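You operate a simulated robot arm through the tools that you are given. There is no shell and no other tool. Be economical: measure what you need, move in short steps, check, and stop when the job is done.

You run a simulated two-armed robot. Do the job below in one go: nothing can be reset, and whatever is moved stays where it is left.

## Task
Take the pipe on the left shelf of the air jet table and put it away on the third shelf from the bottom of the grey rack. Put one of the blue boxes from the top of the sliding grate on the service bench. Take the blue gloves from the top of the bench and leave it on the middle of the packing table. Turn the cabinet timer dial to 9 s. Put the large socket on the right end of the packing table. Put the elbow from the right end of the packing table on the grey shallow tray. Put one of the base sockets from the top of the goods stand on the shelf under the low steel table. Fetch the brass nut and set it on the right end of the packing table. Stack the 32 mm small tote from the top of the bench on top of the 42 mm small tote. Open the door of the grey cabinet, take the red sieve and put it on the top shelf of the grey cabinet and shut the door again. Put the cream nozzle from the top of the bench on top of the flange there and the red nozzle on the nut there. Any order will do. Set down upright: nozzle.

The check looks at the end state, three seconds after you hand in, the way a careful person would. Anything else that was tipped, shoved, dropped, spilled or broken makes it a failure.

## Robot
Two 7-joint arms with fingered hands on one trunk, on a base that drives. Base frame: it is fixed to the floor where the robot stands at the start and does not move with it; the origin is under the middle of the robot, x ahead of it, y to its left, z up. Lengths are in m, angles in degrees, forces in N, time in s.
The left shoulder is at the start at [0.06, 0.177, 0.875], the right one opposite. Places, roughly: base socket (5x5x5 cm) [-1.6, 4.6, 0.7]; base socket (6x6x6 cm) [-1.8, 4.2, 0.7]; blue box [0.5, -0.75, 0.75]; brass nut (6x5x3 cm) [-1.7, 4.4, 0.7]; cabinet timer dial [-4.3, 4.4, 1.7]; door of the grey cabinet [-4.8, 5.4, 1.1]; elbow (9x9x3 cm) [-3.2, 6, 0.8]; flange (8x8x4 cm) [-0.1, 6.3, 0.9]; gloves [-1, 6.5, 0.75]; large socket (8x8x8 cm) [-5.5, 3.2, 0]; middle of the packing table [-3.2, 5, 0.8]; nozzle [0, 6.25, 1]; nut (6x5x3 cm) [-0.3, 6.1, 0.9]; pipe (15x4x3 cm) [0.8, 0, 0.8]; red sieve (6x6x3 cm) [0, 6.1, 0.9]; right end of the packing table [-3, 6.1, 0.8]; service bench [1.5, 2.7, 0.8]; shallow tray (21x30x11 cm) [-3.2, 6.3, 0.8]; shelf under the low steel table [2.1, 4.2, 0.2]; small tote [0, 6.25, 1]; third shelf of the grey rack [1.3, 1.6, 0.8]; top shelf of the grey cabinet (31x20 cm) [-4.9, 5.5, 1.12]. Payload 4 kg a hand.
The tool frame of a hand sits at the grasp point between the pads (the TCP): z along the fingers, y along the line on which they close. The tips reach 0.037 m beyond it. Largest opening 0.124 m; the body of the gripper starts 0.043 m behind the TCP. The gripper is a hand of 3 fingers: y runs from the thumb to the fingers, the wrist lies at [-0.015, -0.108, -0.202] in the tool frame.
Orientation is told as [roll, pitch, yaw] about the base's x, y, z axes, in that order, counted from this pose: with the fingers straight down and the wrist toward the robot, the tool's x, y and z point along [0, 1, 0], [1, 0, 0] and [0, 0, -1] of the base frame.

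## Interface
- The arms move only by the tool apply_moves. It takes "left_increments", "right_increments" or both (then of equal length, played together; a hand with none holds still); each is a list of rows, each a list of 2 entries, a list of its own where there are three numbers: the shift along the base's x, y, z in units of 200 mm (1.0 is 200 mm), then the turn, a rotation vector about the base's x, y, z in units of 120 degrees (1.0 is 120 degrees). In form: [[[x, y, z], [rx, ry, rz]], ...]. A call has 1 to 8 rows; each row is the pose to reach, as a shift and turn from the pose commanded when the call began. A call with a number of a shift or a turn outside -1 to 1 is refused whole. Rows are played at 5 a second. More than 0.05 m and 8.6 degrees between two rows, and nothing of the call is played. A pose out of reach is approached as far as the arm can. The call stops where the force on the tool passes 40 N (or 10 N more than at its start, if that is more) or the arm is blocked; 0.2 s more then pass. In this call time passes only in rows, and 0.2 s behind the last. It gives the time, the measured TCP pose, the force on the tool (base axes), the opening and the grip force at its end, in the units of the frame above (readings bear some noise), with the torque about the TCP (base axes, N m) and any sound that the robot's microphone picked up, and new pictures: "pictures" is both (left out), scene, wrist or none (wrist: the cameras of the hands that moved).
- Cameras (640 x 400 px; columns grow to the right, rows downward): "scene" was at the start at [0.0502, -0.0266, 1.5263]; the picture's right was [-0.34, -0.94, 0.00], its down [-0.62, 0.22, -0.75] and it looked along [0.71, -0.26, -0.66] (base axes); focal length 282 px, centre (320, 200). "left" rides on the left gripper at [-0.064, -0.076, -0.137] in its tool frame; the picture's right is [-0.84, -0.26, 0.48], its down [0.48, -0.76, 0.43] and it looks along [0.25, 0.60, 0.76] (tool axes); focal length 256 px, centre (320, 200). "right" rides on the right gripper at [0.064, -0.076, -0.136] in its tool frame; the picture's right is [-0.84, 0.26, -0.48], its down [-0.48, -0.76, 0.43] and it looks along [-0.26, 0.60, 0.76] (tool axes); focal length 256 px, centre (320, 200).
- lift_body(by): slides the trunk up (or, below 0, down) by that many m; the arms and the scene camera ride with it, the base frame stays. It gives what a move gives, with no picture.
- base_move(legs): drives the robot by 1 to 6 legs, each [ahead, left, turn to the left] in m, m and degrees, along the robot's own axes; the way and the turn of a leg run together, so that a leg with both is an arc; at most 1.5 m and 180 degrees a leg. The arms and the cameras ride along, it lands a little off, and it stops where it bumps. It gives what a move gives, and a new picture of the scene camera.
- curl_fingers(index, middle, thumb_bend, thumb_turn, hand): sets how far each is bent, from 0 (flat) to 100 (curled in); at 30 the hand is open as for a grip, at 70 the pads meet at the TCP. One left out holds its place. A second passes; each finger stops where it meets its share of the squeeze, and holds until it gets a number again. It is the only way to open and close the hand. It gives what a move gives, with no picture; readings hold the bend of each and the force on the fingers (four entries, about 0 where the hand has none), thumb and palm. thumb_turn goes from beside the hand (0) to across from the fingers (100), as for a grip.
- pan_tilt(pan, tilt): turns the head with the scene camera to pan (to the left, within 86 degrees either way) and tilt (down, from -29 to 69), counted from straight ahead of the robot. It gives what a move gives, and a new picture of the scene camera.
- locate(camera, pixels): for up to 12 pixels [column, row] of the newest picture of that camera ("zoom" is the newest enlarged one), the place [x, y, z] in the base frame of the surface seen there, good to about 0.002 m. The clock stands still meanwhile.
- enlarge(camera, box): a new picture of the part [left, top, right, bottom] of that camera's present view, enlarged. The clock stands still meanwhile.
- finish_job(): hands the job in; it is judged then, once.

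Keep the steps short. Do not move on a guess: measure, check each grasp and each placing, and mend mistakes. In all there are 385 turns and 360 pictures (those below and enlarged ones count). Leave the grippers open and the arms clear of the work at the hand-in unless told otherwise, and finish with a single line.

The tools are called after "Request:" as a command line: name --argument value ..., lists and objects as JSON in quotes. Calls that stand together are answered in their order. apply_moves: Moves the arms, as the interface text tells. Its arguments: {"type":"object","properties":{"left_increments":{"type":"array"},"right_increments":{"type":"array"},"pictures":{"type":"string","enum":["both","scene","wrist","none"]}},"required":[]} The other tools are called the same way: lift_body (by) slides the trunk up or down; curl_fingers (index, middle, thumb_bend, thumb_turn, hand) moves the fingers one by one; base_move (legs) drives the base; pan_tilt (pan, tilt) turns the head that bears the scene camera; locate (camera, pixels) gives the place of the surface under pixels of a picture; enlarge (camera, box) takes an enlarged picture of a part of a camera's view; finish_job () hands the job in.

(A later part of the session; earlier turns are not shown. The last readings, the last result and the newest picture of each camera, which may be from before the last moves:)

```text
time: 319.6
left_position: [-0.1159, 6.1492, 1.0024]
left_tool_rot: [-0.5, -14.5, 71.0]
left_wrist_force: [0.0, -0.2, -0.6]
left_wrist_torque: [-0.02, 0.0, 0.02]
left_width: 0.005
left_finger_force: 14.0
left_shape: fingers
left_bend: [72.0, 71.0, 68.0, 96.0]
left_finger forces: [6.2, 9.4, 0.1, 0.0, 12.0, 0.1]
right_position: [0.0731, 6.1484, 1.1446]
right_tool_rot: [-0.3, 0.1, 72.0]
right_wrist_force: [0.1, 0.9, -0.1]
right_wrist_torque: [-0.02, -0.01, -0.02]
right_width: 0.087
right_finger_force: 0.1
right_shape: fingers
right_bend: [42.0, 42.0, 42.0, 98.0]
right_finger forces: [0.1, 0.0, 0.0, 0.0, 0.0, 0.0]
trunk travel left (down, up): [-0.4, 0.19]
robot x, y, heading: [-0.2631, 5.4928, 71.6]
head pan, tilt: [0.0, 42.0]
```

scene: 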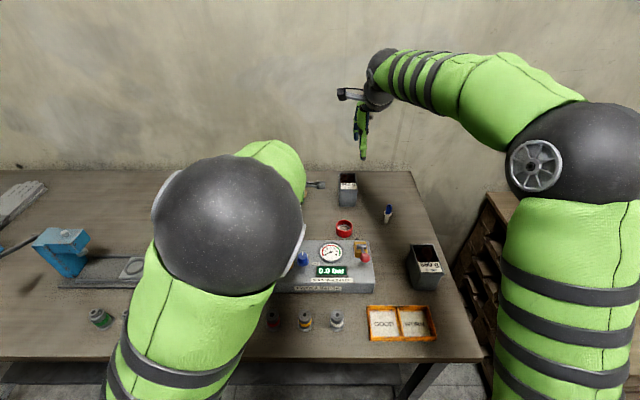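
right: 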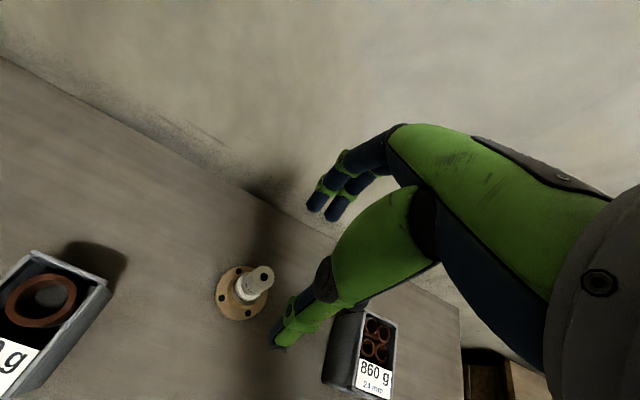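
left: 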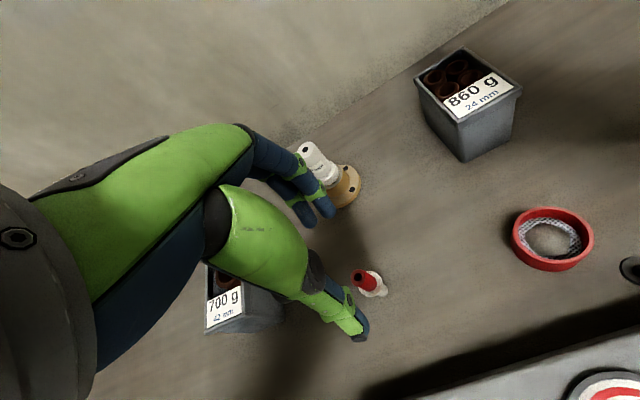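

No contact remains. I check the nozzle with the left wrist camera.

Request:
enlarge --camera "left" --box '[220, 160, 460, 360]'

```text
2.00 times, centred on (340, 260) of left
```

zoom: 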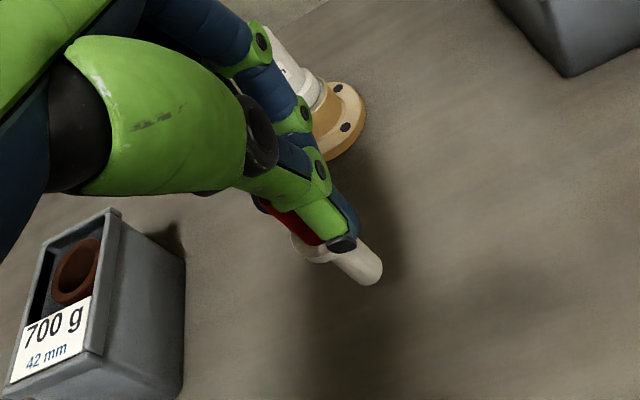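

Request:
locate --camera "zoom" --pixels '[[345, 255], [355, 265], [365, 274], [372, 280], [300, 245], [315, 258], [272, 205], [290, 225], [335, 252], [378, 268]]'

```text
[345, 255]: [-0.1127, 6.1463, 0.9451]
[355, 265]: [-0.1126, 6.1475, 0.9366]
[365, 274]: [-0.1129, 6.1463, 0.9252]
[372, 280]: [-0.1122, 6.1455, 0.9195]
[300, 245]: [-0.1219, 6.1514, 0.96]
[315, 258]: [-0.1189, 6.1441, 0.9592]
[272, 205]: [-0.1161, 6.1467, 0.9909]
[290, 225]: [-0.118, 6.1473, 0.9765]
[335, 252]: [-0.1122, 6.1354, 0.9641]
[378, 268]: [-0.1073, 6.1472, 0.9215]
```

The nozzle is upright now (stem x,y constant over height), stem axis ≈[-0.115,6.152], bottom z≈0.918. I carry it over the nut at ≈[-0.302,6.088].

Request:
apply_moves --left_increments '[[[-0.1, -0.03, 0.1], [0, 0, 0]], [[-0.32, -0.1, 0.1], [0, 0, 0]], [[-0.55, -0.18, 0.1], [0, 0, 0]], [[-0.77, -0.26, 0.1], [0, 0, 0]], [[-0.935, -0.318, 0.1], [0, 0, 0]], [[-0.935, -0.318, 0.1], [0, 0, 0]]]' --pictures "none"

Request:
enlarge --camera "left" --box '[260, 180, 460, 340]'

```text
time: 321.0
left_position: [-0.3112, 6.0899, 1.0327]
left_tool_rot: [0.0, -15.6, 71.5]
left_wrist_force: [-0.6, -0.5, 0.0]
left_wrist_torque: [0.0, 0.0, 0.01]
left_width: 0.0051
left_finger_force: 13.5
left_shape: fingers
left_bend: [72.0, 71.0, 68.0, 96.0]
left_finger forces: [6.0, 9.6, 0.0, 0.0, 11.9, 0.0]
right_position: [0.0734, 6.1481, 1.146]
right_tool_rot: [-0.4, 0.0, 71.9]
right_wrist_force: [-0.1, -0.1, 0.2]
right_wrist_torque: [0.02, 0.01, 0.01]
right_width: 0.0869
right_finger_force: 0.1
right_shape: fingers
right_bend: [42.0, 42.0, 42.0, 98.0]
right_finger forces: [0.0, 0.0, 0.0, 0.0, 0.0, 0.1]
trunk travel left (down, up): [-0.4, 0.19]
robot x, y, heading: [-0.2612, 5.4915, 71.8]
head pan, tilt: [0.0, 42.0]
```

```text
2.50 times, centred on (360, 260) of left
```

zoom: 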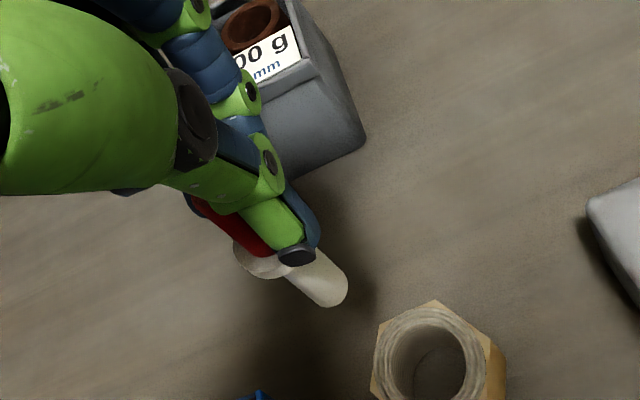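

Request:
locate --camera "zoom" --pixels '[[432, 308], [380, 365], [480, 365], [395, 330], [470, 330], [398, 398], [465, 398], [305, 270], [320, 285], [335, 298], [345, 290], [245, 255]]'

```text
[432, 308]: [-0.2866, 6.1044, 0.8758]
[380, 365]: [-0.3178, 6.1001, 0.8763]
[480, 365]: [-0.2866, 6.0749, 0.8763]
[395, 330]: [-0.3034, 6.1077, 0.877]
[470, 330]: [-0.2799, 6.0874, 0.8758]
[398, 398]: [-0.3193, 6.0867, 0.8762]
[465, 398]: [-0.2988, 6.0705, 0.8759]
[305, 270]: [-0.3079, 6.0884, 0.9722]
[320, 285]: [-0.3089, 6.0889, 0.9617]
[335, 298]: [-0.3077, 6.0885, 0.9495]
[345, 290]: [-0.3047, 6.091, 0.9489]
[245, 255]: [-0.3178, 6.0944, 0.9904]
```

The nut's centre is [-0.300,6.089]; the stem axis is at [-0.310,6.094], still upright. I shift (+10, −5) mm and lower 0.06 m into the bore.

Request:
apply_moves --left_increments '[[[0.05, -0.025, 0], [0, 0, 0]], [[0.05, -0.025, -0.1], [0, 0, 0]], [[0.05, -0.025, -0.22], [0, 0, 0]], [[0.05, -0.025, -0.3], [0, 0, 0]]]' --pictures "none"

Request:
enlarge --camera "left" --box '[260, 180, 460, 340]'

```text
time: 322.0
left_position: [-0.2997, 6.0869, 0.9704]
left_tool_rot: [0.1, -15.6, 71.5]
left_wrist_force: [0.1, 0.2, -0.6]
left_wrist_torque: [0.01, 0.01, 0.0]
left_width: 0.005
left_finger_force: 13.5
left_shape: fingers
left_bend: [72.0, 71.0, 68.0, 96.0]
left_finger forces: [6.0, 9.7, 0.1, 0.0, 11.8, 0.0]
right_position: [0.0721, 6.1492, 1.1461]
right_tool_rot: [-0.2, 0.1, 72.0]
right_wrist_force: [0.8, 0.1, 0.4]
right_wrist_torque: [0.02, -0.04, -0.01]
right_width: 0.087
right_finger_force: 0.1
right_shape: fingers
right_bend: [42.0, 42.0, 42.0, 98.0]
right_finger forces: [0.0, 0.0, 0.0, 0.0, 0.1, 0.0]
trunk travel left (down, up): [-0.4, 0.19]
robot x, y, heading: [-0.2619, 5.4979, 71.7]
head pan, tilt: [0.0, 42.0]
```

```text
2.50 times, centred on (360, 260) of left
```

zoom: 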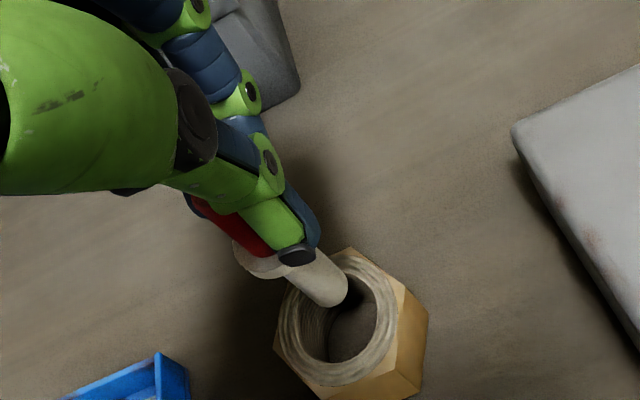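

Request:
locate --camera "zoom" --pixels '[[315, 275], [325, 290], [333, 300], [342, 292], [350, 255], [285, 335], [390, 335], [340, 385], [300, 375], [380, 290]]'

```text
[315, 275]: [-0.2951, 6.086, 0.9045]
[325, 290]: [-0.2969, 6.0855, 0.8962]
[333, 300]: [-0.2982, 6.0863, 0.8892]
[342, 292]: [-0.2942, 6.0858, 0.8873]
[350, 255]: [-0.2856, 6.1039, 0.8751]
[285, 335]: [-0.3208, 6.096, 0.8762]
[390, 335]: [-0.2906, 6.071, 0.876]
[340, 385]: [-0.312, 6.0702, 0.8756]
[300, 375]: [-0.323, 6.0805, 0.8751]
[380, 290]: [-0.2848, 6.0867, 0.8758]
```

The stem axis is within 2 mm of the nut's axis. I lower to contact with the bench within the bore.

Request:
apply_moves --left_increments '[[[0, -0.005, -0.06], [0, 0, 0]], [[0, -0.005, -0.11], [0, 0, 0]], [[0, -0.005, -0.145], [0, 0, 0]], [[0, -0.005, -0.165], [0, 0, 0]]]' --pictures "none"

Request:
enlarge --camera "left" --box '[260, 180, 460, 340]'

```text
time: 322.6
left_position: [-0.2944, 6.0898, 0.9608]
left_tool_rot: [-0.4, -17.0, 71.4]
left_wrist_force: [0.8, -1.4, 26.1]
left_wrist_torque: [0.03, -0.08, -0.11]
left_width: 0.0017
left_finger_force: 21.3
left_shape: fingers
left_bend: [72.0, 72.0, 70.0, 95.0]
left_finger forces: [6.1, 12.7, 0.1, 0.1, 24.9, 0.0]
right_position: [0.073, 6.1477, 1.1463]
right_tool_rot: [-0.2, -0.1, 72.0]
right_wrist_force: [-0.3, -0.2, -0.6]
right_wrist_torque: [-0.02, 0.01, 0.02]
right_width: 0.0869
right_finger_force: 0.1
right_shape: fingers
right_bend: [42.0, 42.0, 42.0, 98.0]
right_finger forces: [0.0, 0.0, 0.0, 0.0, 0.0, 0.0]
trunk travel left (down, up): [-0.4, 0.19]
robot x, y, heading: [-0.2656, 5.4926, 72.0]
head pan, tilt: [0.0, 42.0]
stopped in row 2 (left hand): the force on the tool passed its limit (the readings are from after the stop); the commanded pose is now the measured one
```

```text
2.50 times, centred on (360, 260) of left
```

zoom: 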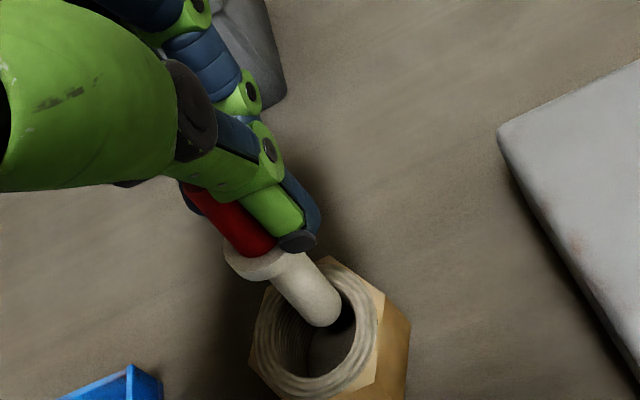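

The stem met resistance at the nut's top level (z≈0.876), so the nut bears it there. I check the alignment and uprightness.

Request:
locate --camera "zoom" --pixels '[[285, 275], [297, 290], [308, 305], [318, 320], [330, 318], [240, 265], [270, 272], [212, 205], [235, 235]]'

```text
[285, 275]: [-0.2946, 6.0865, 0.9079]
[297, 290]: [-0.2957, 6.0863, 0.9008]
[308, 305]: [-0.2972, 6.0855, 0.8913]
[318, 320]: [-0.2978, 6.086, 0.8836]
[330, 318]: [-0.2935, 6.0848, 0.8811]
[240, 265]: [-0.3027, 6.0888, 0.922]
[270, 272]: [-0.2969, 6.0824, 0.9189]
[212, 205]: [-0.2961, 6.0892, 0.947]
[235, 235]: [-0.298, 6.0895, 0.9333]
```

I unload by 2 mm and measure the stem's both edges at two heights for the exact lean.

Request:
apply_moves --left_increments '[[[0, 0, 0.012], [0, 0, 0]], [[0, 0, 0.012], [0, 0, 0]]]' --pictures "none"

Request:
enlarge --camera "left" --box '[320, 230, 400, 300]'

```text
time: 323.2
left_position: [-0.2959, 6.0885, 0.9593]
left_tool_rot: [-0.2, -16.6, 71.5]
left_wrist_force: [0.3, -0.5, 17.0]
left_wrist_torque: [0.16, -0.05, 0.0]
left_width: 0.0017
left_finger_force: 20.0
left_shape: fingers
left_bend: [72.0, 72.0, 70.0, 95.0]
left_finger forces: [6.1, 12.8, 0.0, 0.0, 20.4, 0.1]
right_position: [0.0719, 6.1475, 1.1483]
right_tool_rot: [-0.3, -0.1, 71.9]
right_wrist_force: [0.0, 0.1, 0.4]
right_wrist_torque: [-0.02, 0.01, 0.01]
right_width: 0.0871
right_finger_force: 0.0
right_shape: fingers
right_bend: [42.0, 42.0, 42.0, 98.0]
right_finger forces: [0.1, 0.2, 0.0, 0.0, 0.0, 0.0]
trunk travel left (down, up): [-0.4, 0.19]
robot x, y, heading: [-0.2641, 5.4941, 71.8]
head pan, tilt: [0.0, 42.0]
```

```text
5.71 times, centred on (360, 265) of left
```

zoom: 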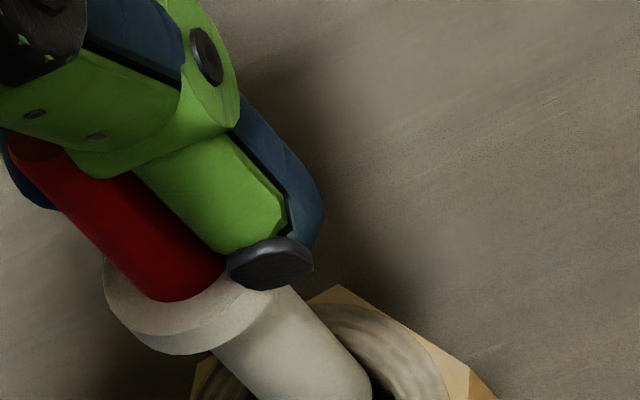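

Request:
locate --camera "zoom" --pixels '[[60, 200], [90, 230], [120, 262], [150, 290], [235, 345], [255, 370], [275, 395], [300, 320], [330, 350], [355, 375], [115, 285], [200, 340]]'

```text
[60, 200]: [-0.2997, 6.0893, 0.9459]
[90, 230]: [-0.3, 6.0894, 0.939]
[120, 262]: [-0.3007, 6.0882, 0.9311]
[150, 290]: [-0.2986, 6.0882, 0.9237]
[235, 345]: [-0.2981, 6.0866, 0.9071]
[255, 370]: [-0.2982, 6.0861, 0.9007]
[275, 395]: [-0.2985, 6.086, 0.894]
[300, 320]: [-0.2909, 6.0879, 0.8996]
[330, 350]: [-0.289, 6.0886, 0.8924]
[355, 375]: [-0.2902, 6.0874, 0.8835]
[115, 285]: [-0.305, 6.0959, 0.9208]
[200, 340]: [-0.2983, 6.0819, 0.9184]
```

The stem is vertical now. It is 5 mm off the nut's centre, so I lift 6 mm, shift −5 mm in x, and set down lightly again.

Request:
apply_moves --left_increments '[[[0, 0, 0.035], [0, 0, 0]], [[-0.025, -0.003, 0.035], [0, 0, 0]], [[-0.025, -0.003, 0.015], [0, 0, 0]], [[-0.025, -0.003, 0.005], [0, 0, 0]]]' --pictures "none"

Request:
enlarge --camera "left" --box '[300, 220, 420, 320]'

```text
time: 324.2
left_position: [-0.3018, 6.0888, 0.9617]
left_tool_rot: [-0.3, -16.7, 71.5]
left_wrist_force: [-0.3, -1.3, 9.4]
left_wrist_torque: [0.0, -0.05, 0.01]
left_width: 0.0022
left_finger_force: 17.9
left_shape: fingers
left_bend: [72.0, 72.0, 69.0, 94.0]
left_finger forces: [5.2, 11.9, 0.0, 0.0, 18.4, 0.0]
right_position: [0.0726, 6.1488, 1.1453]
right_tool_rot: [-0.4, -0.1, 72.0]
right_wrist_force: [-0.4, -0.1, 0.2]
right_wrist_torque: [0.01, 0.02, 0.02]
right_width: 0.0871
right_finger_force: 0.2
right_shape: fingers
right_bend: [42.0, 42.0, 42.0, 98.0]
right_finger forces: [0.0, 0.0, 0.0, 0.1, 0.1, 0.0]
trunk travel left (down, up): [-0.4, 0.19]
robot x, y, heading: [-0.2631, 5.4942, 71.9]
head pan, tilt: [0.0, 42.0]
```

```text
4.00 times, centred on (360, 270) of left
```

zoom: 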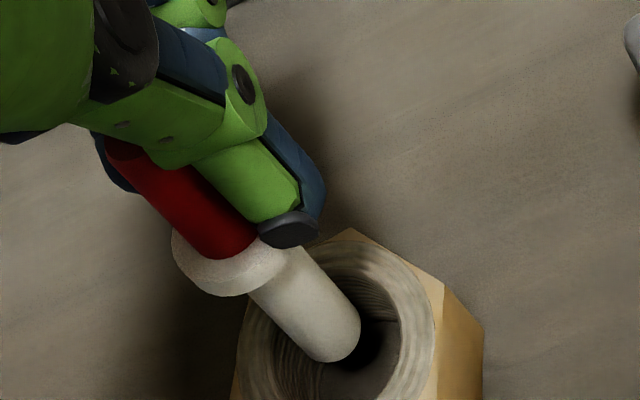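

Request:
locate --camera "zoom" --pixels '[[265, 295], [285, 320], [305, 345], [310, 270], [335, 295], [355, 315], [140, 185], [165, 210], [190, 235], [330, 358]]'

```text
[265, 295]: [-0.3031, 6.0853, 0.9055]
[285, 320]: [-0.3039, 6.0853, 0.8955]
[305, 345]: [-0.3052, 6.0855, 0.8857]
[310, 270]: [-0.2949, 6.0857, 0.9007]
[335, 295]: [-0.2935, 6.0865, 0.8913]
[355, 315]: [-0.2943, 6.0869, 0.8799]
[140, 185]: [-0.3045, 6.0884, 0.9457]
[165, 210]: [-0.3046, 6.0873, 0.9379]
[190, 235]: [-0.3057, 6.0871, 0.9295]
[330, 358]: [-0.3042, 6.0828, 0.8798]
```

Centred and upright. I release in tiny steps.

Request:
curl_fingers --hand "left" --index 70 --middle 70 --thumb_bend 67

Request:
curl_fingers --hand "left" --index 67 --middle 67 --thumb_bend 65

Request:
enlarge --camera "left" --box '[300, 220, 420, 320]'

```text
time: 325.2
left_position: [-0.3012, 6.0892, 0.9603]
left_tool_rot: [-0.3, -16.5, 71.6]
left_wrist_force: [0.7, -1.1, 14.8]
left_wrist_torque: [0.0, -0.09, -0.01]
left_width: 0.0026
left_finger_force: 8.8
left_shape: fingers
left_bend: [70.0, 69.0, 68.0, 96.0]
left_finger forces: [0.0, 3.4, 0.0, 0.0, 13.6, 0.0]
right_position: [0.0735, 6.1462, 1.1473]
right_tool_rot: [-0.3, -0.1, 71.9]
right_wrist_force: [0.4, 0.3, 0.7]
right_wrist_torque: [0.0, 0.01, -0.02]
right_width: 0.0868
right_finger_force: 0.0
right_shape: fingers
right_bend: [42.0, 42.0, 42.0, 98.0]
right_finger forces: [0.0, 0.1, 0.0, 0.0, 0.0, 0.0]
trunk travel left (down, up): [-0.4, 0.19]
robot x, y, heading: [-0.2608, 5.4914, 71.9]
head pan, tilt: [0.0, 42.0]
```

```text
time: 326.2
left_position: [-0.2999, 6.0875, 0.9606]
left_tool_rot: [-0.1, -16.5, 71.5]
left_wrist_force: [1.1, -1.7, 13.0]
left_wrist_torque: [-0.03, -0.16, 0.04]
left_width: 0.0074
left_finger_force: 5.7
left_shape: fingers
left_bend: [67.0, 67.0, 67.0, 97.0]
left_finger forces: [0.0, 0.0, 0.0, 0.0, 11.5, 0.0]
right_position: [0.073, 6.1467, 1.1467]
right_tool_rot: [-0.3, -0.1, 72.1]
right_wrist_force: [-0.4, -0.4, -0.2]
right_wrist_torque: [-0.01, 0.02, 0.06]
right_width: 0.0872
right_finger_force: 0.1
right_shape: fingers
right_bend: [42.0, 42.0, 42.0, 98.0]
right_finger forces: [0.0, 0.0, 0.1, 0.0, 0.0, 0.0]
trunk travel left (down, up): [-0.4, 0.19]
robot x, y, heading: [-0.2614, 5.4919, 72.0]
head pan, tilt: [0.0, 42.0]
```

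```text
4.00 times, centred on (360, 270) of left
```

zoom: 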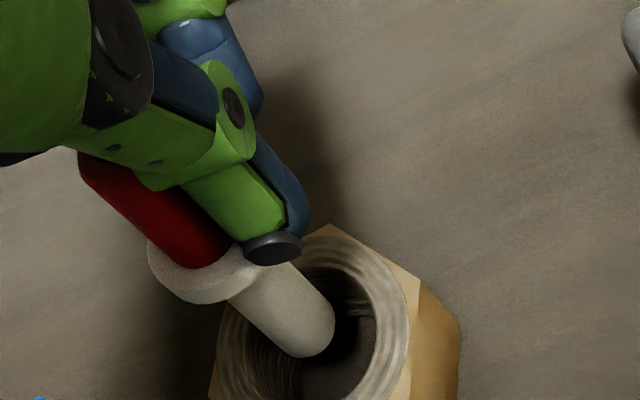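

The thumb tip rests on the collar. I raise the hand 4 mm to unload it, then look.

Request:
apply_moves --left_increments '[[[0, 0, 0.012], [0, 0, 0]], [[0, 0, 0.024], [0, 0, 0]]]' --pictures "none"

Request:
curl_fingers --hand "left" --index 62 --middle 62 --thumb_bend 63

Request:
enlarge --camera "left" --box '[300, 220, 420, 320]'

```text
time: 326.8
left_position: [-0.3019, 6.0878, 0.9631]
left_tool_rot: [-0.4, -16.4, 71.5]
left_wrist_force: [0.4, -0.2, 1.6]
left_wrist_torque: [-0.01, 0.03, 0.03]
left_width: 0.0118
left_finger_force: 0.2
left_shape: fingers
left_bend: [67.0, 67.0, 65.0, 97.0]
left_finger forces: [0.1, 0.0, 0.0, 0.0, 1.0, 0.0]
right_position: [0.0719, 6.1473, 1.1465]
right_tool_rot: [-0.3, -0.1, 71.9]
right_wrist_force: [0.4, 0.3, 0.1]
right_wrist_torque: [-0.01, 0.0, -0.01]
right_width: 0.0871
right_finger_force: 0.0
right_shape: fingers
right_bend: [42.0, 42.0, 42.0, 98.0]
right_finger forces: [0.0, 0.0, 0.1, 0.0, 0.1, 0.1]
trunk travel left (down, up): [-0.4, 0.19]
robot x, y, heading: [-0.2617, 5.4914, 71.7]
head pan, tilt: [0.0, 42.0]
```

```text
time: 327.8
left_position: [-0.3002, 6.0893, 0.9649]
left_tool_rot: [-0.4, -16.5, 71.5]
left_wrist_force: [0.2, -0.1, 2.1]
left_wrist_torque: [0.01, -0.01, -0.03]
left_width: 0.0227
left_finger_force: 0.9
left_shape: fingers
left_bend: [62.0, 62.0, 63.0, 97.0]
left_finger forces: [0.1, 0.0, 0.1, 0.1, 1.3, 0.1]
right_position: [0.0721, 6.1488, 1.1456]
right_tool_rot: [-0.3, 0.0, 72.0]
right_wrist_force: [0.9, -0.4, -0.6]
right_wrist_torque: [0.0, -0.03, -0.02]
right_width: 0.0871
right_finger_force: 0.1
right_shape: fingers
right_bend: [42.0, 42.0, 42.0, 98.0]
right_finger forces: [0.0, 0.0, 0.0, 0.1, 0.0, 0.0]
trunk travel left (down, up): [-0.4, 0.19]
robot x, y, heading: [-0.2637, 5.4947, 71.6]
head pan, tilt: [0.0, 42.0]
```

```text
4.00 times, centred on (360, 270) of left
```

zoom: 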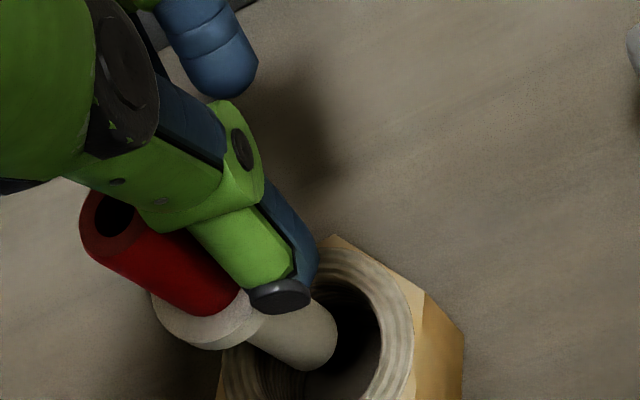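

The nozzle now leans toward the thumb. I stop opening and close the fingers again to hold it.

Request:
curl_fingers --hand "left" --index 70 --middle 70

Request:
enlarge --camera "left" --box '[300, 220, 420, 320]'

Request:
locate --camera "zoom" --pixels '[[255, 330], [275, 350], [295, 368], [310, 310], [330, 335], [110, 260], [140, 285], [170, 305], [230, 340], [175, 340], [335, 350]]'

```text
time: 328.8
left_position: [-0.3, 6.0885, 0.9641]
left_tool_rot: [-0.3, -16.5, 71.5]
left_wrist_force: [-0.1, -0.4, 1.8]
left_wrist_torque: [-0.03, 0.03, -0.01]
left_width: 0.0112
left_finger_force: 1.0
left_shape: fingers
left_bend: [70.0, 70.0, 63.0, 97.0]
left_finger forces: [0.0, 0.1, 0.0, 0.1, 1.2, 0.0]
right_position: [0.0712, 6.1477, 1.1465]
right_tool_rot: [-0.3, 0.0, 72.0]
right_wrist_force: [-0.7, 0.6, 0.6]
right_wrist_torque: [-0.01, 0.02, 0.0]
right_width: 0.0869
right_finger_force: 0.0
right_shape: fingers
right_bend: [42.0, 42.0, 42.0, 98.0]
right_finger forces: [0.0, 0.0, 0.0, 0.1, 0.1, 0.1]
trunk travel left (down, up): [-0.4, 0.19]
robot x, y, heading: [-0.2649, 5.4922, 72.0]
head pan, tilt: [0.0, 42.0]
```

```text
4.00 times, centred on (360, 270) of left
```

zoom: 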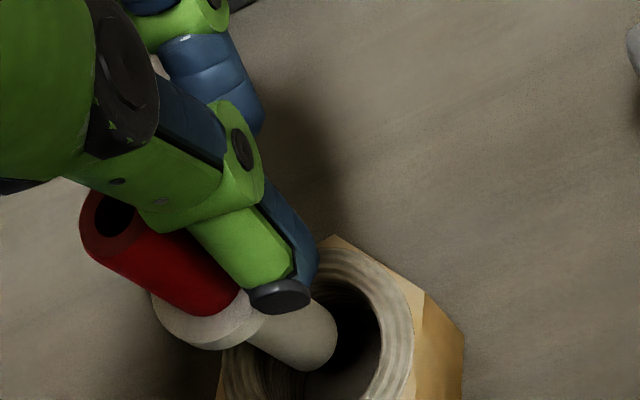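

```text
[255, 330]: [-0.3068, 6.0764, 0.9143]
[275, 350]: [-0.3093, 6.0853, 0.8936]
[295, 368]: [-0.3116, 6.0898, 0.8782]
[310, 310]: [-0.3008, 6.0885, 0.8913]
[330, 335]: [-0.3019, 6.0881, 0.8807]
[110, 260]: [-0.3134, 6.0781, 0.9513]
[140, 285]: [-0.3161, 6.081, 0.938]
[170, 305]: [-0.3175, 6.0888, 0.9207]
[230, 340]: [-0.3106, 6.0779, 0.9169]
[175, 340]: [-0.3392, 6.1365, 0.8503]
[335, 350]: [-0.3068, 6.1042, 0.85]
```

The thumb dragged the collar while opening. I pinch again (thumb 69, fingers 72) to bring it upright.

Request:
curl_fingers --hand "left" --index 72 --middle 72 --thumb_bend 70

Request:
enlarge --camera "left" --box '[300, 220, 420, 320]'

Request:
locate --camera "zoom" --pixels '[[265, 300], [285, 325], [305, 348], [310, 275], [335, 300], [355, 320], [130, 180], [160, 210], [190, 235], [330, 360]]'

```text
time: 329.8
left_position: [-0.3012, 6.0893, 0.9637]
left_tool_rot: [-0.3, -16.4, 71.4]
left_wrist_force: [-0.6, -1.1, 0.4]
left_wrist_torque: [0.0, -0.03, 0.02]
left_width: 0.0008
left_finger_force: 0.0
left_shape: fingers
left_bend: [72.0, 72.0, 69.0, 97.0]
left_finger forces: [0.0, 0.0, 0.0, 0.1, 0.0, 0.0]
right_position: [0.0729, 6.1487, 1.1457]
right_tool_rot: [-0.3, 0.1, 71.9]
right_wrist_force: [-0.1, 0.0, 0.0]
right_wrist_torque: [-0.01, 0.02, -0.03]
right_width: 0.0872
right_finger_force: 0.1
right_shape: fingers
right_bend: [42.0, 42.0, 42.0, 98.0]
right_finger forces: [0.0, 0.0, 0.1, 0.0, 0.0, 0.0]
trunk travel left (down, up): [-0.4, 0.19]
robot x, y, heading: [-0.2615, 5.4942, 71.9]
head pan, tilt: [0.0, 42.0]
```

```text
4.00 times, centred on (360, 270) of left
```

zoom: 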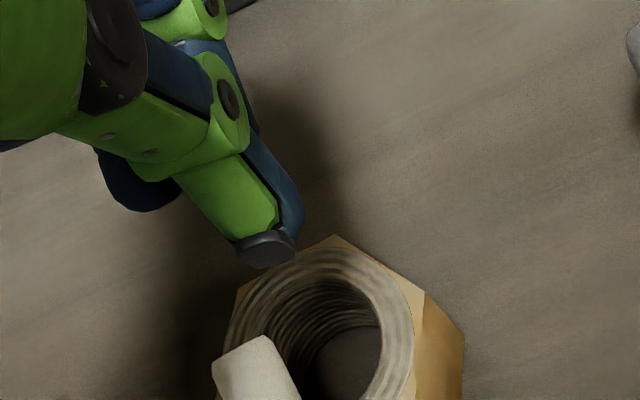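

```text
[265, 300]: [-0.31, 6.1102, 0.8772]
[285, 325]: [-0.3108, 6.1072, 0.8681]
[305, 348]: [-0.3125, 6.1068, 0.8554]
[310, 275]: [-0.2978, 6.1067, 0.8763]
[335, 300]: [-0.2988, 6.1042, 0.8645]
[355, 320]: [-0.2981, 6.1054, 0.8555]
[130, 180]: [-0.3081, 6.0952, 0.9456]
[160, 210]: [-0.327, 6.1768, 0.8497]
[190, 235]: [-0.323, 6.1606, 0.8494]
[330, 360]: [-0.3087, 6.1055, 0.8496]
```

The nozzle slipped out and tipped. I raise the left hand straight up and look where it lies.

Request:
apply_moves --left_increments '[[[0, 0, 0.2], [0, 0, 0]], [[0, 0, 0.4], [0, 0, 0]], [[-0.1, 0.05, 0.6], [-0.06, 0.02, 0]], [[-0.2, 0.1, 0.8], [-0.1267, 0.0413, 0]]]' --pictures "both"

```text
time: 330.8
left_position: [-0.3395, 6.112, 1.1247]
left_tool_rot: [-0.3, -0.6, 71.5]
left_wrist_force: [0.5, -0.6, 0.3]
left_wrist_torque: [0.0, 0.02, -0.02]
left_width: 0.0008
left_finger_force: 0.0
left_shape: fingers
left_bend: [72.0, 72.0, 69.0, 97.0]
left_finger forces: [0.1, 0.1, 0.1, 0.0, 0.1, 0.0]
right_position: [0.0732, 6.1496, 1.1467]
right_tool_rot: [-0.3, 0.1, 72.0]
right_wrist_force: [-0.1, 0.1, 1.0]
right_wrist_torque: [0.02, -0.02, -0.01]
right_width: 0.087
right_finger_force: 0.1
right_shape: fingers
right_bend: [42.0, 42.0, 42.0, 98.0]
right_finger forces: [0.0, 0.0, 0.0, 0.1, 0.0, 0.0]
trunk travel left (down, up): [-0.4, 0.19]
robot x, y, heading: [-0.2644, 5.4914, 71.7]
head pan, tilt: [0.0, 42.0]
```

scene: 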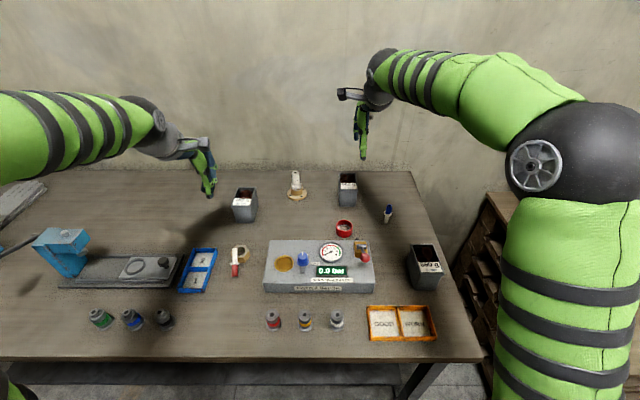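
left: 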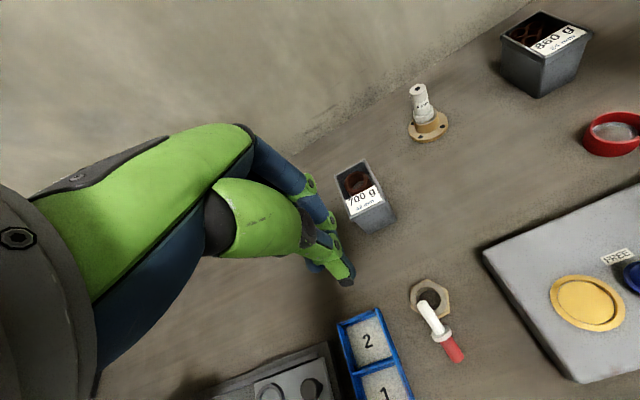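

The nozzle leans with its stem on the nut's rim and the red end on the bench. I enlarge.

Request:
enlarge --camera "scene" --box '[220, 235, 260, 285]'

```text
8.00 times, centred on (240, 260) of scene
```

zoom: 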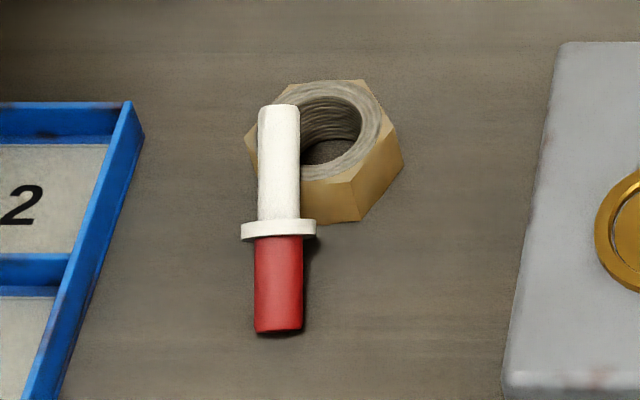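

Request:
locate --camera "zoom" --pixels '[[278, 110], [278, 160], [278, 210], [278, 245], [278, 285], [278, 325], [258, 160], [298, 160], [245, 230], [313, 228], [350, 75], [400, 165]]'

```text
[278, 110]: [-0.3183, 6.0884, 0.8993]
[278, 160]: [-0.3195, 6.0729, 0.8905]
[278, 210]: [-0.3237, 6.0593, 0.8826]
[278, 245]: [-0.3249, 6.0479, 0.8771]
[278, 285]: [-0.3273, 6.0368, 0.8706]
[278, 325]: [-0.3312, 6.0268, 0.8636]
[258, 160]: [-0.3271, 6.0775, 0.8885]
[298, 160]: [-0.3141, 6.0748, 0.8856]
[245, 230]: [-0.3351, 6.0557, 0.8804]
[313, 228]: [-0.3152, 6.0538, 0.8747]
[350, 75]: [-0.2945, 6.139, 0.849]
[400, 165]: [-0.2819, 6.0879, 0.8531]
```

The nozzle lies inclined, red end toward me. Plan: pick it by the red sleeve with the hand turned −90°, lay it flat sideways (stem to the left), then regrasp so that a 90° roll stands it upright. First I turn the left hand over the sleeve [-0.327,6.034].

Request:
curl_fingers --hand "left" --index 50 --middle 50 --thumb_bend 50

Request:
apply_moves --left_increments '[[[0.01, -0.05, 0], [0, 0, -0.068]], [[0.02, -0.1, 0], [0, 0, -0.136]], [[0.03, -0.15, 0], [0, 0, -0.204]], [[0.04, -0.2, 0], [0, 0, -0.272]], [[0.05, -0.25, 0], [0, 0, -0.34]], [[0.0625, -0.3, 0], [0, 0, -0.408]], [[0.0625, -0.35, 0], [0, 0, -0.476]], [[0.0625, -0.39, 0], [0, 0, -0.544]]]' --pictures "none"

Request:
apply_moves --left_increments '[[[0, 0, -0.1], [0, 0, -0.068]], [[0, 0, -0.25], [0, 0, -0.136]], [[0, 0, -0.45], [0, 0, -0.2]], [[0, 0, -0.68], [0, 0, -0.2]]]' --pictures "wrist"

```text
time: 331.8
left_position: [-0.3385, 6.1112, 1.1241]
left_tool_rot: [-0.4, -0.5, 71.5]
left_wrist_force: [0.2, -0.1, 0.2]
left_wrist_torque: [0.0, 0.04, 0.02]
left_width: 0.0621
left_finger_force: 0.1
left_shape: fingers
left_bend: [50.0, 50.0, 50.0, 97.0]
left_finger forces: [0.1, 0.0, 0.0, 0.0, 0.1, 0.0]
right_position: [0.0722, 6.1498, 1.1467]
right_tool_rot: [-0.3, 0.0, 72.1]
right_wrist_force: [1.2, 0.2, -0.1]
right_wrist_torque: [0.0, 0.01, -0.02]
right_width: 0.0871
right_finger_force: 0.1
right_shape: fingers
right_bend: [42.0, 42.0, 42.0, 98.0]
right_finger forces: [0.0, 0.0, 0.1, 0.0, 0.0, 0.0]
trunk travel left (down, up): [-0.4, 0.19]
robot x, y, heading: [-0.2645, 5.4947, 71.6]
head pan, tilt: [0.0, 42.0]
```

```text
time: 333.6
left_position: [-0.3278, 6.0311, 1.1259]
left_tool_rot: [-0.4, -0.7, 6.1]
left_wrist_force: [-0.2, 0.5, -0.4]
left_wrist_torque: [0.02, -0.01, 0.0]
left_width: 0.0618
left_finger_force: 0.0
left_shape: fingers
left_bend: [50.0, 50.0, 50.0, 98.0]
left_finger forces: [0.0, 0.0, 0.0, 0.0, 0.1, 0.1]
right_position: [0.0724, 6.1486, 1.1456]
right_tool_rot: [-0.5, -0.1, 72.0]
right_wrist_force: [-0.4, -0.2, -0.7]
right_wrist_torque: [0.01, -0.02, -0.04]
right_width: 0.0871
right_finger_force: 0.0
right_shape: fingers
right_bend: [42.0, 42.0, 42.0, 98.0]
right_finger forces: [0.0, 0.0, 0.1, 0.0, 0.0, 0.0]
trunk travel left (down, up): [-0.4, 0.19]
robot x, y, heading: [-0.2625, 5.4924, 71.6]
head pan, tilt: [0.0, 42.0]
```

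```text
time: 334.6
left_position: [-0.3265, 6.0333, 0.9875]
left_tool_rot: [-0.4, -0.6, -17.9]
left_wrist_force: [0.5, -0.6, 0.5]
left_wrist_torque: [0.02, 0.02, 0.03]
left_width: 0.0622
left_finger_force: 0.1
left_shape: fingers
left_bend: [50.0, 50.0, 50.0, 98.0]
left_finger forces: [0.0, 0.0, 0.0, 0.0, 0.0, 0.0]
right_position: [0.0733, 6.1503, 1.1459]
right_tool_rot: [-0.4, 0.0, 72.0]
right_wrist_force: [-0.6, -0.2, -0.3]
right_wrist_torque: [-0.02, 0.0, -0.02]
right_width: 0.0868
right_finger_force: 0.1
right_shape: fingers
right_bend: [42.0, 42.0, 42.0, 98.0]
right_finger forces: [0.1, 0.0, 0.1, 0.0, 0.1, 0.0]
trunk travel left (down, up): [-0.4, 0.19]
robot x, y, heading: [-0.265, 5.4958, 71.8]
head pan, tilt: [0.0, 42.0]
```

left: 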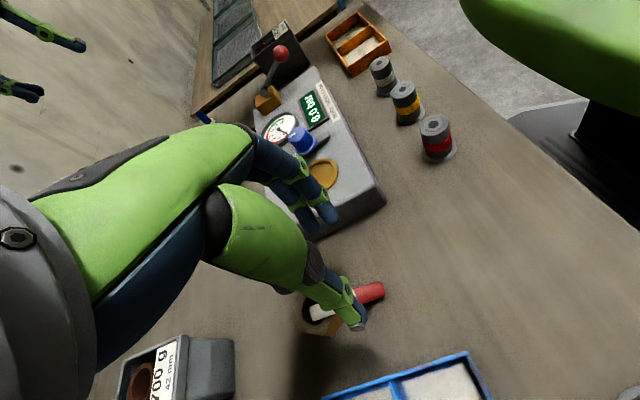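

The red sleeve is under the TCP. I lower to 0.889 and pinch.

Request:
apply_moves --left_increments '[[[0, -0.01, -0.2], [0, 0, 0]], [[0, -0.015, -0.4], [0, 0, 0]], [[0, -0.015, -0.49], [0, 0, 0]]]' --pictures "none"

Request:
curl_fingers --hand "left" --index 71 --middle 71 --thumb_bend 71

Request:
enlarge --camera "left" --box '[260, 180, 460, 340]'

```text
time: 335.4
left_position: [-0.3259, 6.0287, 0.891]
left_tool_rot: [-0.3, -0.7, -17.9]
left_wrist_force: [-0.7, 0.3, 12.2]
left_wrist_torque: [-0.16, -0.35, 0.01]
left_width: 0.0621
left_finger_force: 6.1
left_shape: fingers
left_bend: [50.0, 50.0, 50.0, 98.0]
left_finger forces: [7.3, 3.2, 0.0, 0.1, 1.1, 0.0]
right_position: [0.0723, 6.1472, 1.1468]
right_tool_rot: [-0.2, 0.0, 72.0]
right_wrist_force: [-0.3, -0.4, -0.3]
right_wrist_torque: [-0.01, -0.02, 0.02]
right_width: 0.087
right_finger_force: 0.1
right_shape: fingers
right_bend: [42.0, 42.0, 42.0, 98.0]
right_finger forces: [0.1, 0.1, 0.0, 0.1, 0.0, 0.0]
trunk travel left (down, up): [-0.4, 0.19]
robot x, y, heading: [-0.2646, 5.4925, 71.8]
head pan, tilt: [0.0, 42.0]
```

```text
time: 336.4
left_position: [-0.3269, 6.0288, 0.8897]
left_tool_rot: [-0.4, -0.5, -17.8]
left_wrist_force: [0.2, -0.6, -0.9]
left_wrist_torque: [-0.01, 0.03, 0.0]
left_width: 0.0044
left_finger_force: 7.3
left_shape: fingers
left_bend: [71.0, 68.0, 69.0, 96.0]
left_finger forces: [1.8, 5.2, 0.0, 0.0, 6.3, 0.0]
right_position: [0.0724, 6.1485, 1.1457]
right_tool_rot: [-0.3, 0.0, 72.0]
right_wrist_force: [-0.1, 0.6, 0.0]
right_wrist_torque: [0.01, -0.01, 0.0]
right_width: 0.0871
right_finger_force: 0.0
right_shape: fingers
right_bend: [42.0, 42.0, 42.0, 98.0]
right_finger forces: [0.0, 0.0, 0.0, 0.1, 0.0, 0.0]
trunk travel left (down, up): [-0.4, 0.19]
robot x, y, heading: [-0.2637, 5.4961, 71.7]
head pan, tilt: [0.0, 42.0]
```

```text
2.50 times, centred on (360, 260) of left
```

zoom: 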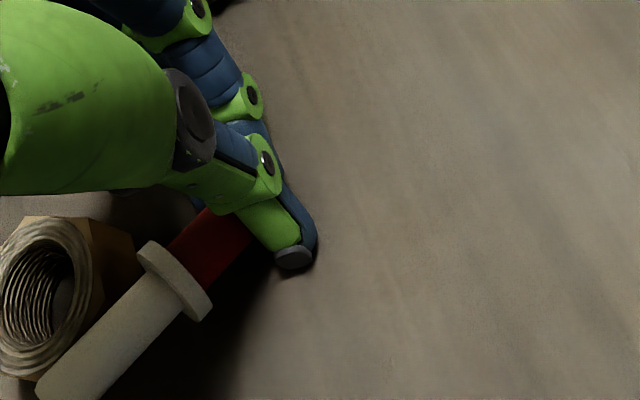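

The sleeve is pinched with the stem along the hand's x axis. I lift 0.12 m, turning the hand back +90° meanwhile.

Request:
apply_moves --left_increments '[[[0, 0, 0.1], [0, 0, 0]], [[0, 0, 0.3], [0, 0, 0]], [[0, 0, 0.5], [0, 0, 0]], [[0, 0, 0.7], [0, 0, 0.06]], [[0, 0, 0.8], [0, 0, 0.125]], [[0, 0, 0.8], [0, 0, 0.19]], [[0, 0, 0.8], [0, 0, 0.255]], [[0, 0, 0.8], [0, 0, 0.32]]]' --pictures "none"

Request:
apply_moves --left_increments '[[[0, 0, 0], [0, 0, 0.065]], [[0, 0, 0], [0, 0, 0.13]], [[0, 0, 0], [0, 0, 0.195]], [[0, 0, 0], [0, 0, 0.26]], [[0, 0, 0], [0, 0, 0.325]], [[0, 0, 0], [0, 0, 0.39]], [[0, 0, 0], [0, 0, 0.425]]]' --pictures "wrist"

```text
time: 338.2
left_position: [-0.3279, 6.0263, 1.0522]
left_tool_rot: [-0.5, -0.6, 20.8]
left_wrist_force: [-1.1, 0.3, -0.8]
left_wrist_torque: [-0.01, -0.03, 0.01]
left_width: 0.0039
left_finger_force: 6.3
left_shape: fingers
left_bend: [71.0, 68.0, 69.0, 96.0]
left_finger forces: [1.3, 4.9, 0.1, 0.0, 5.9, 0.0]
right_position: [0.0736, 6.1471, 1.1465]
right_tool_rot: [-0.4, -0.2, 72.0]
right_wrist_force: [-0.3, 0.2, 0.3]
right_wrist_torque: [-0.01, 0.02, 0.0]
right_width: 0.0869
right_finger_force: 0.0
right_shape: fingers
right_bend: [42.0, 42.0, 42.0, 98.0]
right_finger forces: [0.1, 0.1, 0.0, 0.0, 0.0, 0.0]
trunk travel left (down, up): [-0.4, 0.19]
robot x, y, heading: [-0.2644, 5.495, 71.6]
head pan, tilt: [0.0, 42.0]
```

```text
time: 339.8
left_position: [-0.3282, 6.028, 1.0512]
left_tool_rot: [-0.3, -0.4, 71.7]
left_wrist_force: [-0.3, -1.1, -0.5]
left_wrist_torque: [0.0, -0.01, 0.01]
left_width: 0.0034
left_finger_force: 6.4
left_shape: fingers
left_bend: [71.0, 69.0, 69.0, 96.0]
left_finger forces: [1.2, 4.8, 0.0, 0.0, 5.8, 0.1]
right_position: [0.0733, 6.1487, 1.1456]
right_tool_rot: [-0.3, 0.0, 72.1]
right_wrist_force: [0.2, -1.0, 1.0]
right_wrist_torque: [0.0, -0.02, 0.0]
right_width: 0.0871
right_finger_force: 0.0
right_shape: fingers
right_bend: [42.0, 42.0, 42.0, 98.0]
right_finger forces: [0.0, 0.1, 0.0, 0.0, 0.0, 0.0]
trunk travel left (down, up): [-0.4, 0.19]
robot x, y, heading: [-0.2653, 5.4937, 71.9]
head pan, tilt: [0.0, 42.0]
```

left: 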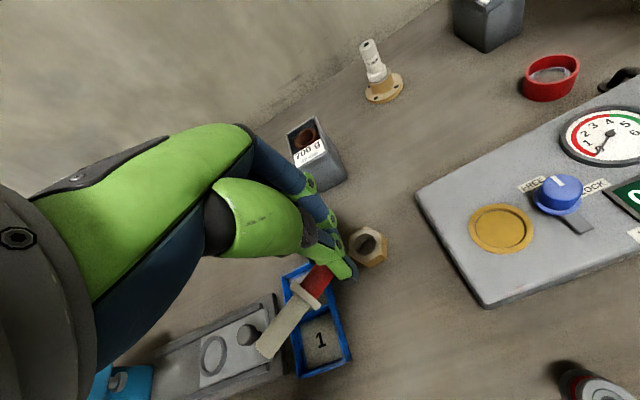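

Held steadily. I measure the nozzle's direction in the hand.

Request:
locate --camera "left" --pixels '[[320, 280], [312, 289], [298, 308], [285, 325], [272, 342], [265, 350]]'

```text
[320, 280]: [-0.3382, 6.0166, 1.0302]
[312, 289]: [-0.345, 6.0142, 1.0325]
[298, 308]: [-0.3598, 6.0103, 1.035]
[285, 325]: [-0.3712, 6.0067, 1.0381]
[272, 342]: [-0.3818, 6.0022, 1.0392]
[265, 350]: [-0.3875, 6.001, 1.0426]
```

The nozzle's axis is skewed 36° in the grip, so I lay it down flat along the bench first: I turn the hand −36° and carry it to the free spot near [-0.15,6.15].

Request:
apply_moves --left_increments '[[[0.2, 0.12, 0], [0, 0, -0.065]], [[0.4, 0.24, 0], [0, 0, -0.13]], [[0.6, 0.38, 0], [0, 0, -0.195]], [[0.78, 0.5, 0], [0, 0, -0.26]], [[0.88, 0.6, 0], [0, 0, -0.305]], [[0.88, 0.6, -0.2], [0, 0, -0.305]], [[0.88, 0.6, -0.4], [0, 0, -0.305]], [[0.88, 0.6, -0.55], [0, 0, -0.305]]]' --pictures "wrist"

```text
time: 341.6
left_position: [-0.1503, 6.1463, 0.9399]
left_tool_rot: [-0.4, -0.6, 35.0]
left_wrist_force: [0.3, 1.3, -0.8]
left_wrist_torque: [-0.02, 0.01, 0.01]
left_width: 0.0031
left_finger_force: 6.4
left_shape: fingers
left_bend: [71.0, 69.0, 69.0, 96.0]
left_finger forces: [1.0, 5.0, 0.0, 0.1, 5.7, 0.1]
right_position: [0.0736, 6.1485, 1.1462]
right_tool_rot: [-0.3, 0.0, 72.0]
right_wrist_force: [0.0, 0.3, 0.0]
right_wrist_torque: [0.02, 0.0, 0.04]
right_width: 0.087
right_finger_force: 0.0
right_shape: fingers
right_bend: [42.0, 42.0, 42.0, 98.0]
right_finger forces: [0.0, 0.1, 0.1, 0.0, 0.0, 0.1]
trunk travel left (down, up): [-0.4, 0.19]
robot x, y, heading: [-0.2627, 5.4927, 72.0]
head pan, tilt: [0.0, 42.0]
```

left: 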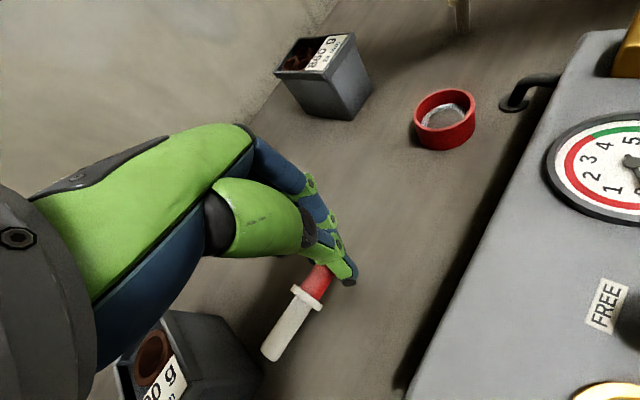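

I lower to about 0.889 and release it there; it drops only a few mm.

Request:
apply_moves --left_increments '[[[0, 0, -0.12], [0, 0, 0]], [[0, 0, -0.22], [0, 0, 0]], [[0, 0, -0.255], [0, 0, 0]]]' --pictures "none"

Request:
curl_fingers --hand "left" --index 64 --middle 64 --thumb_bend 64

Request:
curl_fingers --hand "left" --index 50 --middle 50 --thumb_bend 50

Request:
apply_moves --left_increments '[[[0, 0, 0.1], [0, 0, 0]], [[0, 0, 0.3], [0, 0, 0]], [[-0.05, 0, 0.5], [0, 0, 0.07]], [[-0.1, 0, 0.6], [0, 0, 0.14]], [[-0.1, 0, 0.7], [0, 0, 0.21]], [[-0.1, 0, 0.7], [0, 0, 0.28]], [[-0.1, 0, 0.7], [0, 0, 0.305]]]' --pictures "wrist"

```text
time: 342.4
left_position: [-0.1528, 6.146, 0.8895]
left_tool_rot: [-0.4, -0.6, 35.2]
left_wrist_force: [0.1, 0.5, 1.0]
left_wrist_torque: [-0.02, 0.02, 0.0]
left_width: 0.0031
left_finger_force: 6.1
left_shape: fingers
left_bend: [71.0, 69.0, 69.0, 96.0]
left_finger forces: [1.1, 5.1, 0.1, 0.1, 6.4, 0.1]
right_position: [0.0722, 6.1484, 1.1466]
right_tool_rot: [-0.3, 0.0, 71.9]
right_wrist_force: [-0.1, 0.4, 1.2]
right_wrist_torque: [-0.01, -0.02, 0.0]
right_width: 0.0869
right_finger_force: 0.0
right_shape: fingers
right_bend: [42.0, 42.0, 42.0, 98.0]
right_finger forces: [0.0, 0.0, 0.0, 0.0, 0.0, 0.0]
trunk travel left (down, up): [-0.4, 0.19]
robot x, y, heading: [-0.2632, 5.4919, 71.7]
head pan, tilt: [0.0, 42.0]
```

```text
time: 343.4
left_position: [-0.1527, 6.1466, 0.8898]
left_tool_rot: [-0.4, -0.6, 35.0]
left_wrist_force: [3.4, -0.5, 5.7]
left_wrist_torque: [-0.05, -0.21, 0.04]
left_width: 0.0156
left_finger_force: 2.8
left_shape: fingers
left_bend: [64.0, 64.0, 65.0, 97.0]
left_finger forces: [2.2, 0.0, 0.0, 0.0, 3.5, 0.1]
right_position: [0.0718, 6.1469, 1.1465]
right_tool_rot: [-0.4, -0.1, 71.9]
right_wrist_force: [0.2, 0.5, -0.3]
right_wrist_torque: [-0.01, 0.0, -0.01]
right_width: 0.0869
right_finger_force: 0.1
right_shape: fingers
right_bend: [42.0, 42.0, 42.0, 98.0]
right_finger forces: [0.0, 0.1, 0.1, 0.0, 0.1, 0.1]
trunk travel left (down, up): [-0.4, 0.19]
robot x, y, heading: [-0.2652, 5.4938, 71.6]
head pan, tilt: [0.0, 42.0]
```

```text
time: 344.4
left_position: [-0.1535, 6.1459, 0.8908]
left_tool_rot: [-0.4, -0.7, 35.2]
left_wrist_force: [1.0, 2.5, 20.6]
left_wrist_torque: [0.27, -0.39, 0.09]
left_width: 0.0559
left_finger_force: 10.3
left_shape: fingers
left_bend: [50.0, 50.0, 51.0, 98.0]
left_finger forces: [10.2, 4.5, 0.0, 0.0, 5.7, 0.1]
right_position: [0.0725, 6.1472, 1.146]
right_tool_rot: [-0.3, -0.1, 72.0]
right_wrist_force: [0.7, -0.2, 0.2]
right_wrist_torque: [0.02, -0.03, 0.04]
right_width: 0.087
right_finger_force: 0.1
right_shape: fingers
right_bend: [42.0, 42.0, 42.0, 98.0]
right_finger forces: [0.1, 0.0, 0.0, 0.1, 0.0, 0.1]
trunk travel left (down, up): [-0.4, 0.19]
robot x, y, heading: [-0.2626, 5.4942, 71.9]
head pan, tilt: [0.0, 42.0]
```

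```text
time: 346.0
left_position: [-0.1732, 6.1489, 1.0299]
left_tool_rot: [-0.4, -0.6, 71.7]
left_wrist_force: [0.0, 0.5, -0.2]
left_wrist_torque: [0.01, 0.0, -0.01]
left_width: 0.0617
left_finger_force: 0.0
left_shape: fingers
left_bend: [50.0, 50.0, 50.0, 98.0]
left_finger forces: [0.1, 0.1, 0.0, 0.1, 0.1, 0.1]
right_position: [0.0728, 6.1487, 1.1461]
right_tool_rot: [-0.4, 0.0, 72.0]
right_wrist_force: [0.0, 0.6, -0.1]
right_wrist_torque: [0.0, -0.05, 0.0]
right_width: 0.0871
right_finger_force: 0.1
right_shape: fingers
right_bend: [42.0, 42.0, 42.0, 98.0]
right_finger forces: [0.1, 0.1, 0.0, 0.0, 0.0, 0.0]
trunk travel left (down, up): [-0.4, 0.19]
robot x, y, heading: [-0.263, 5.4954, 72.2]
head pan, tilt: [0.0, 42.0]
```

left: 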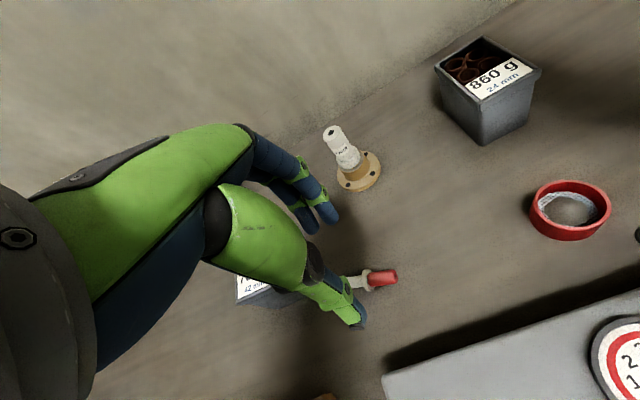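

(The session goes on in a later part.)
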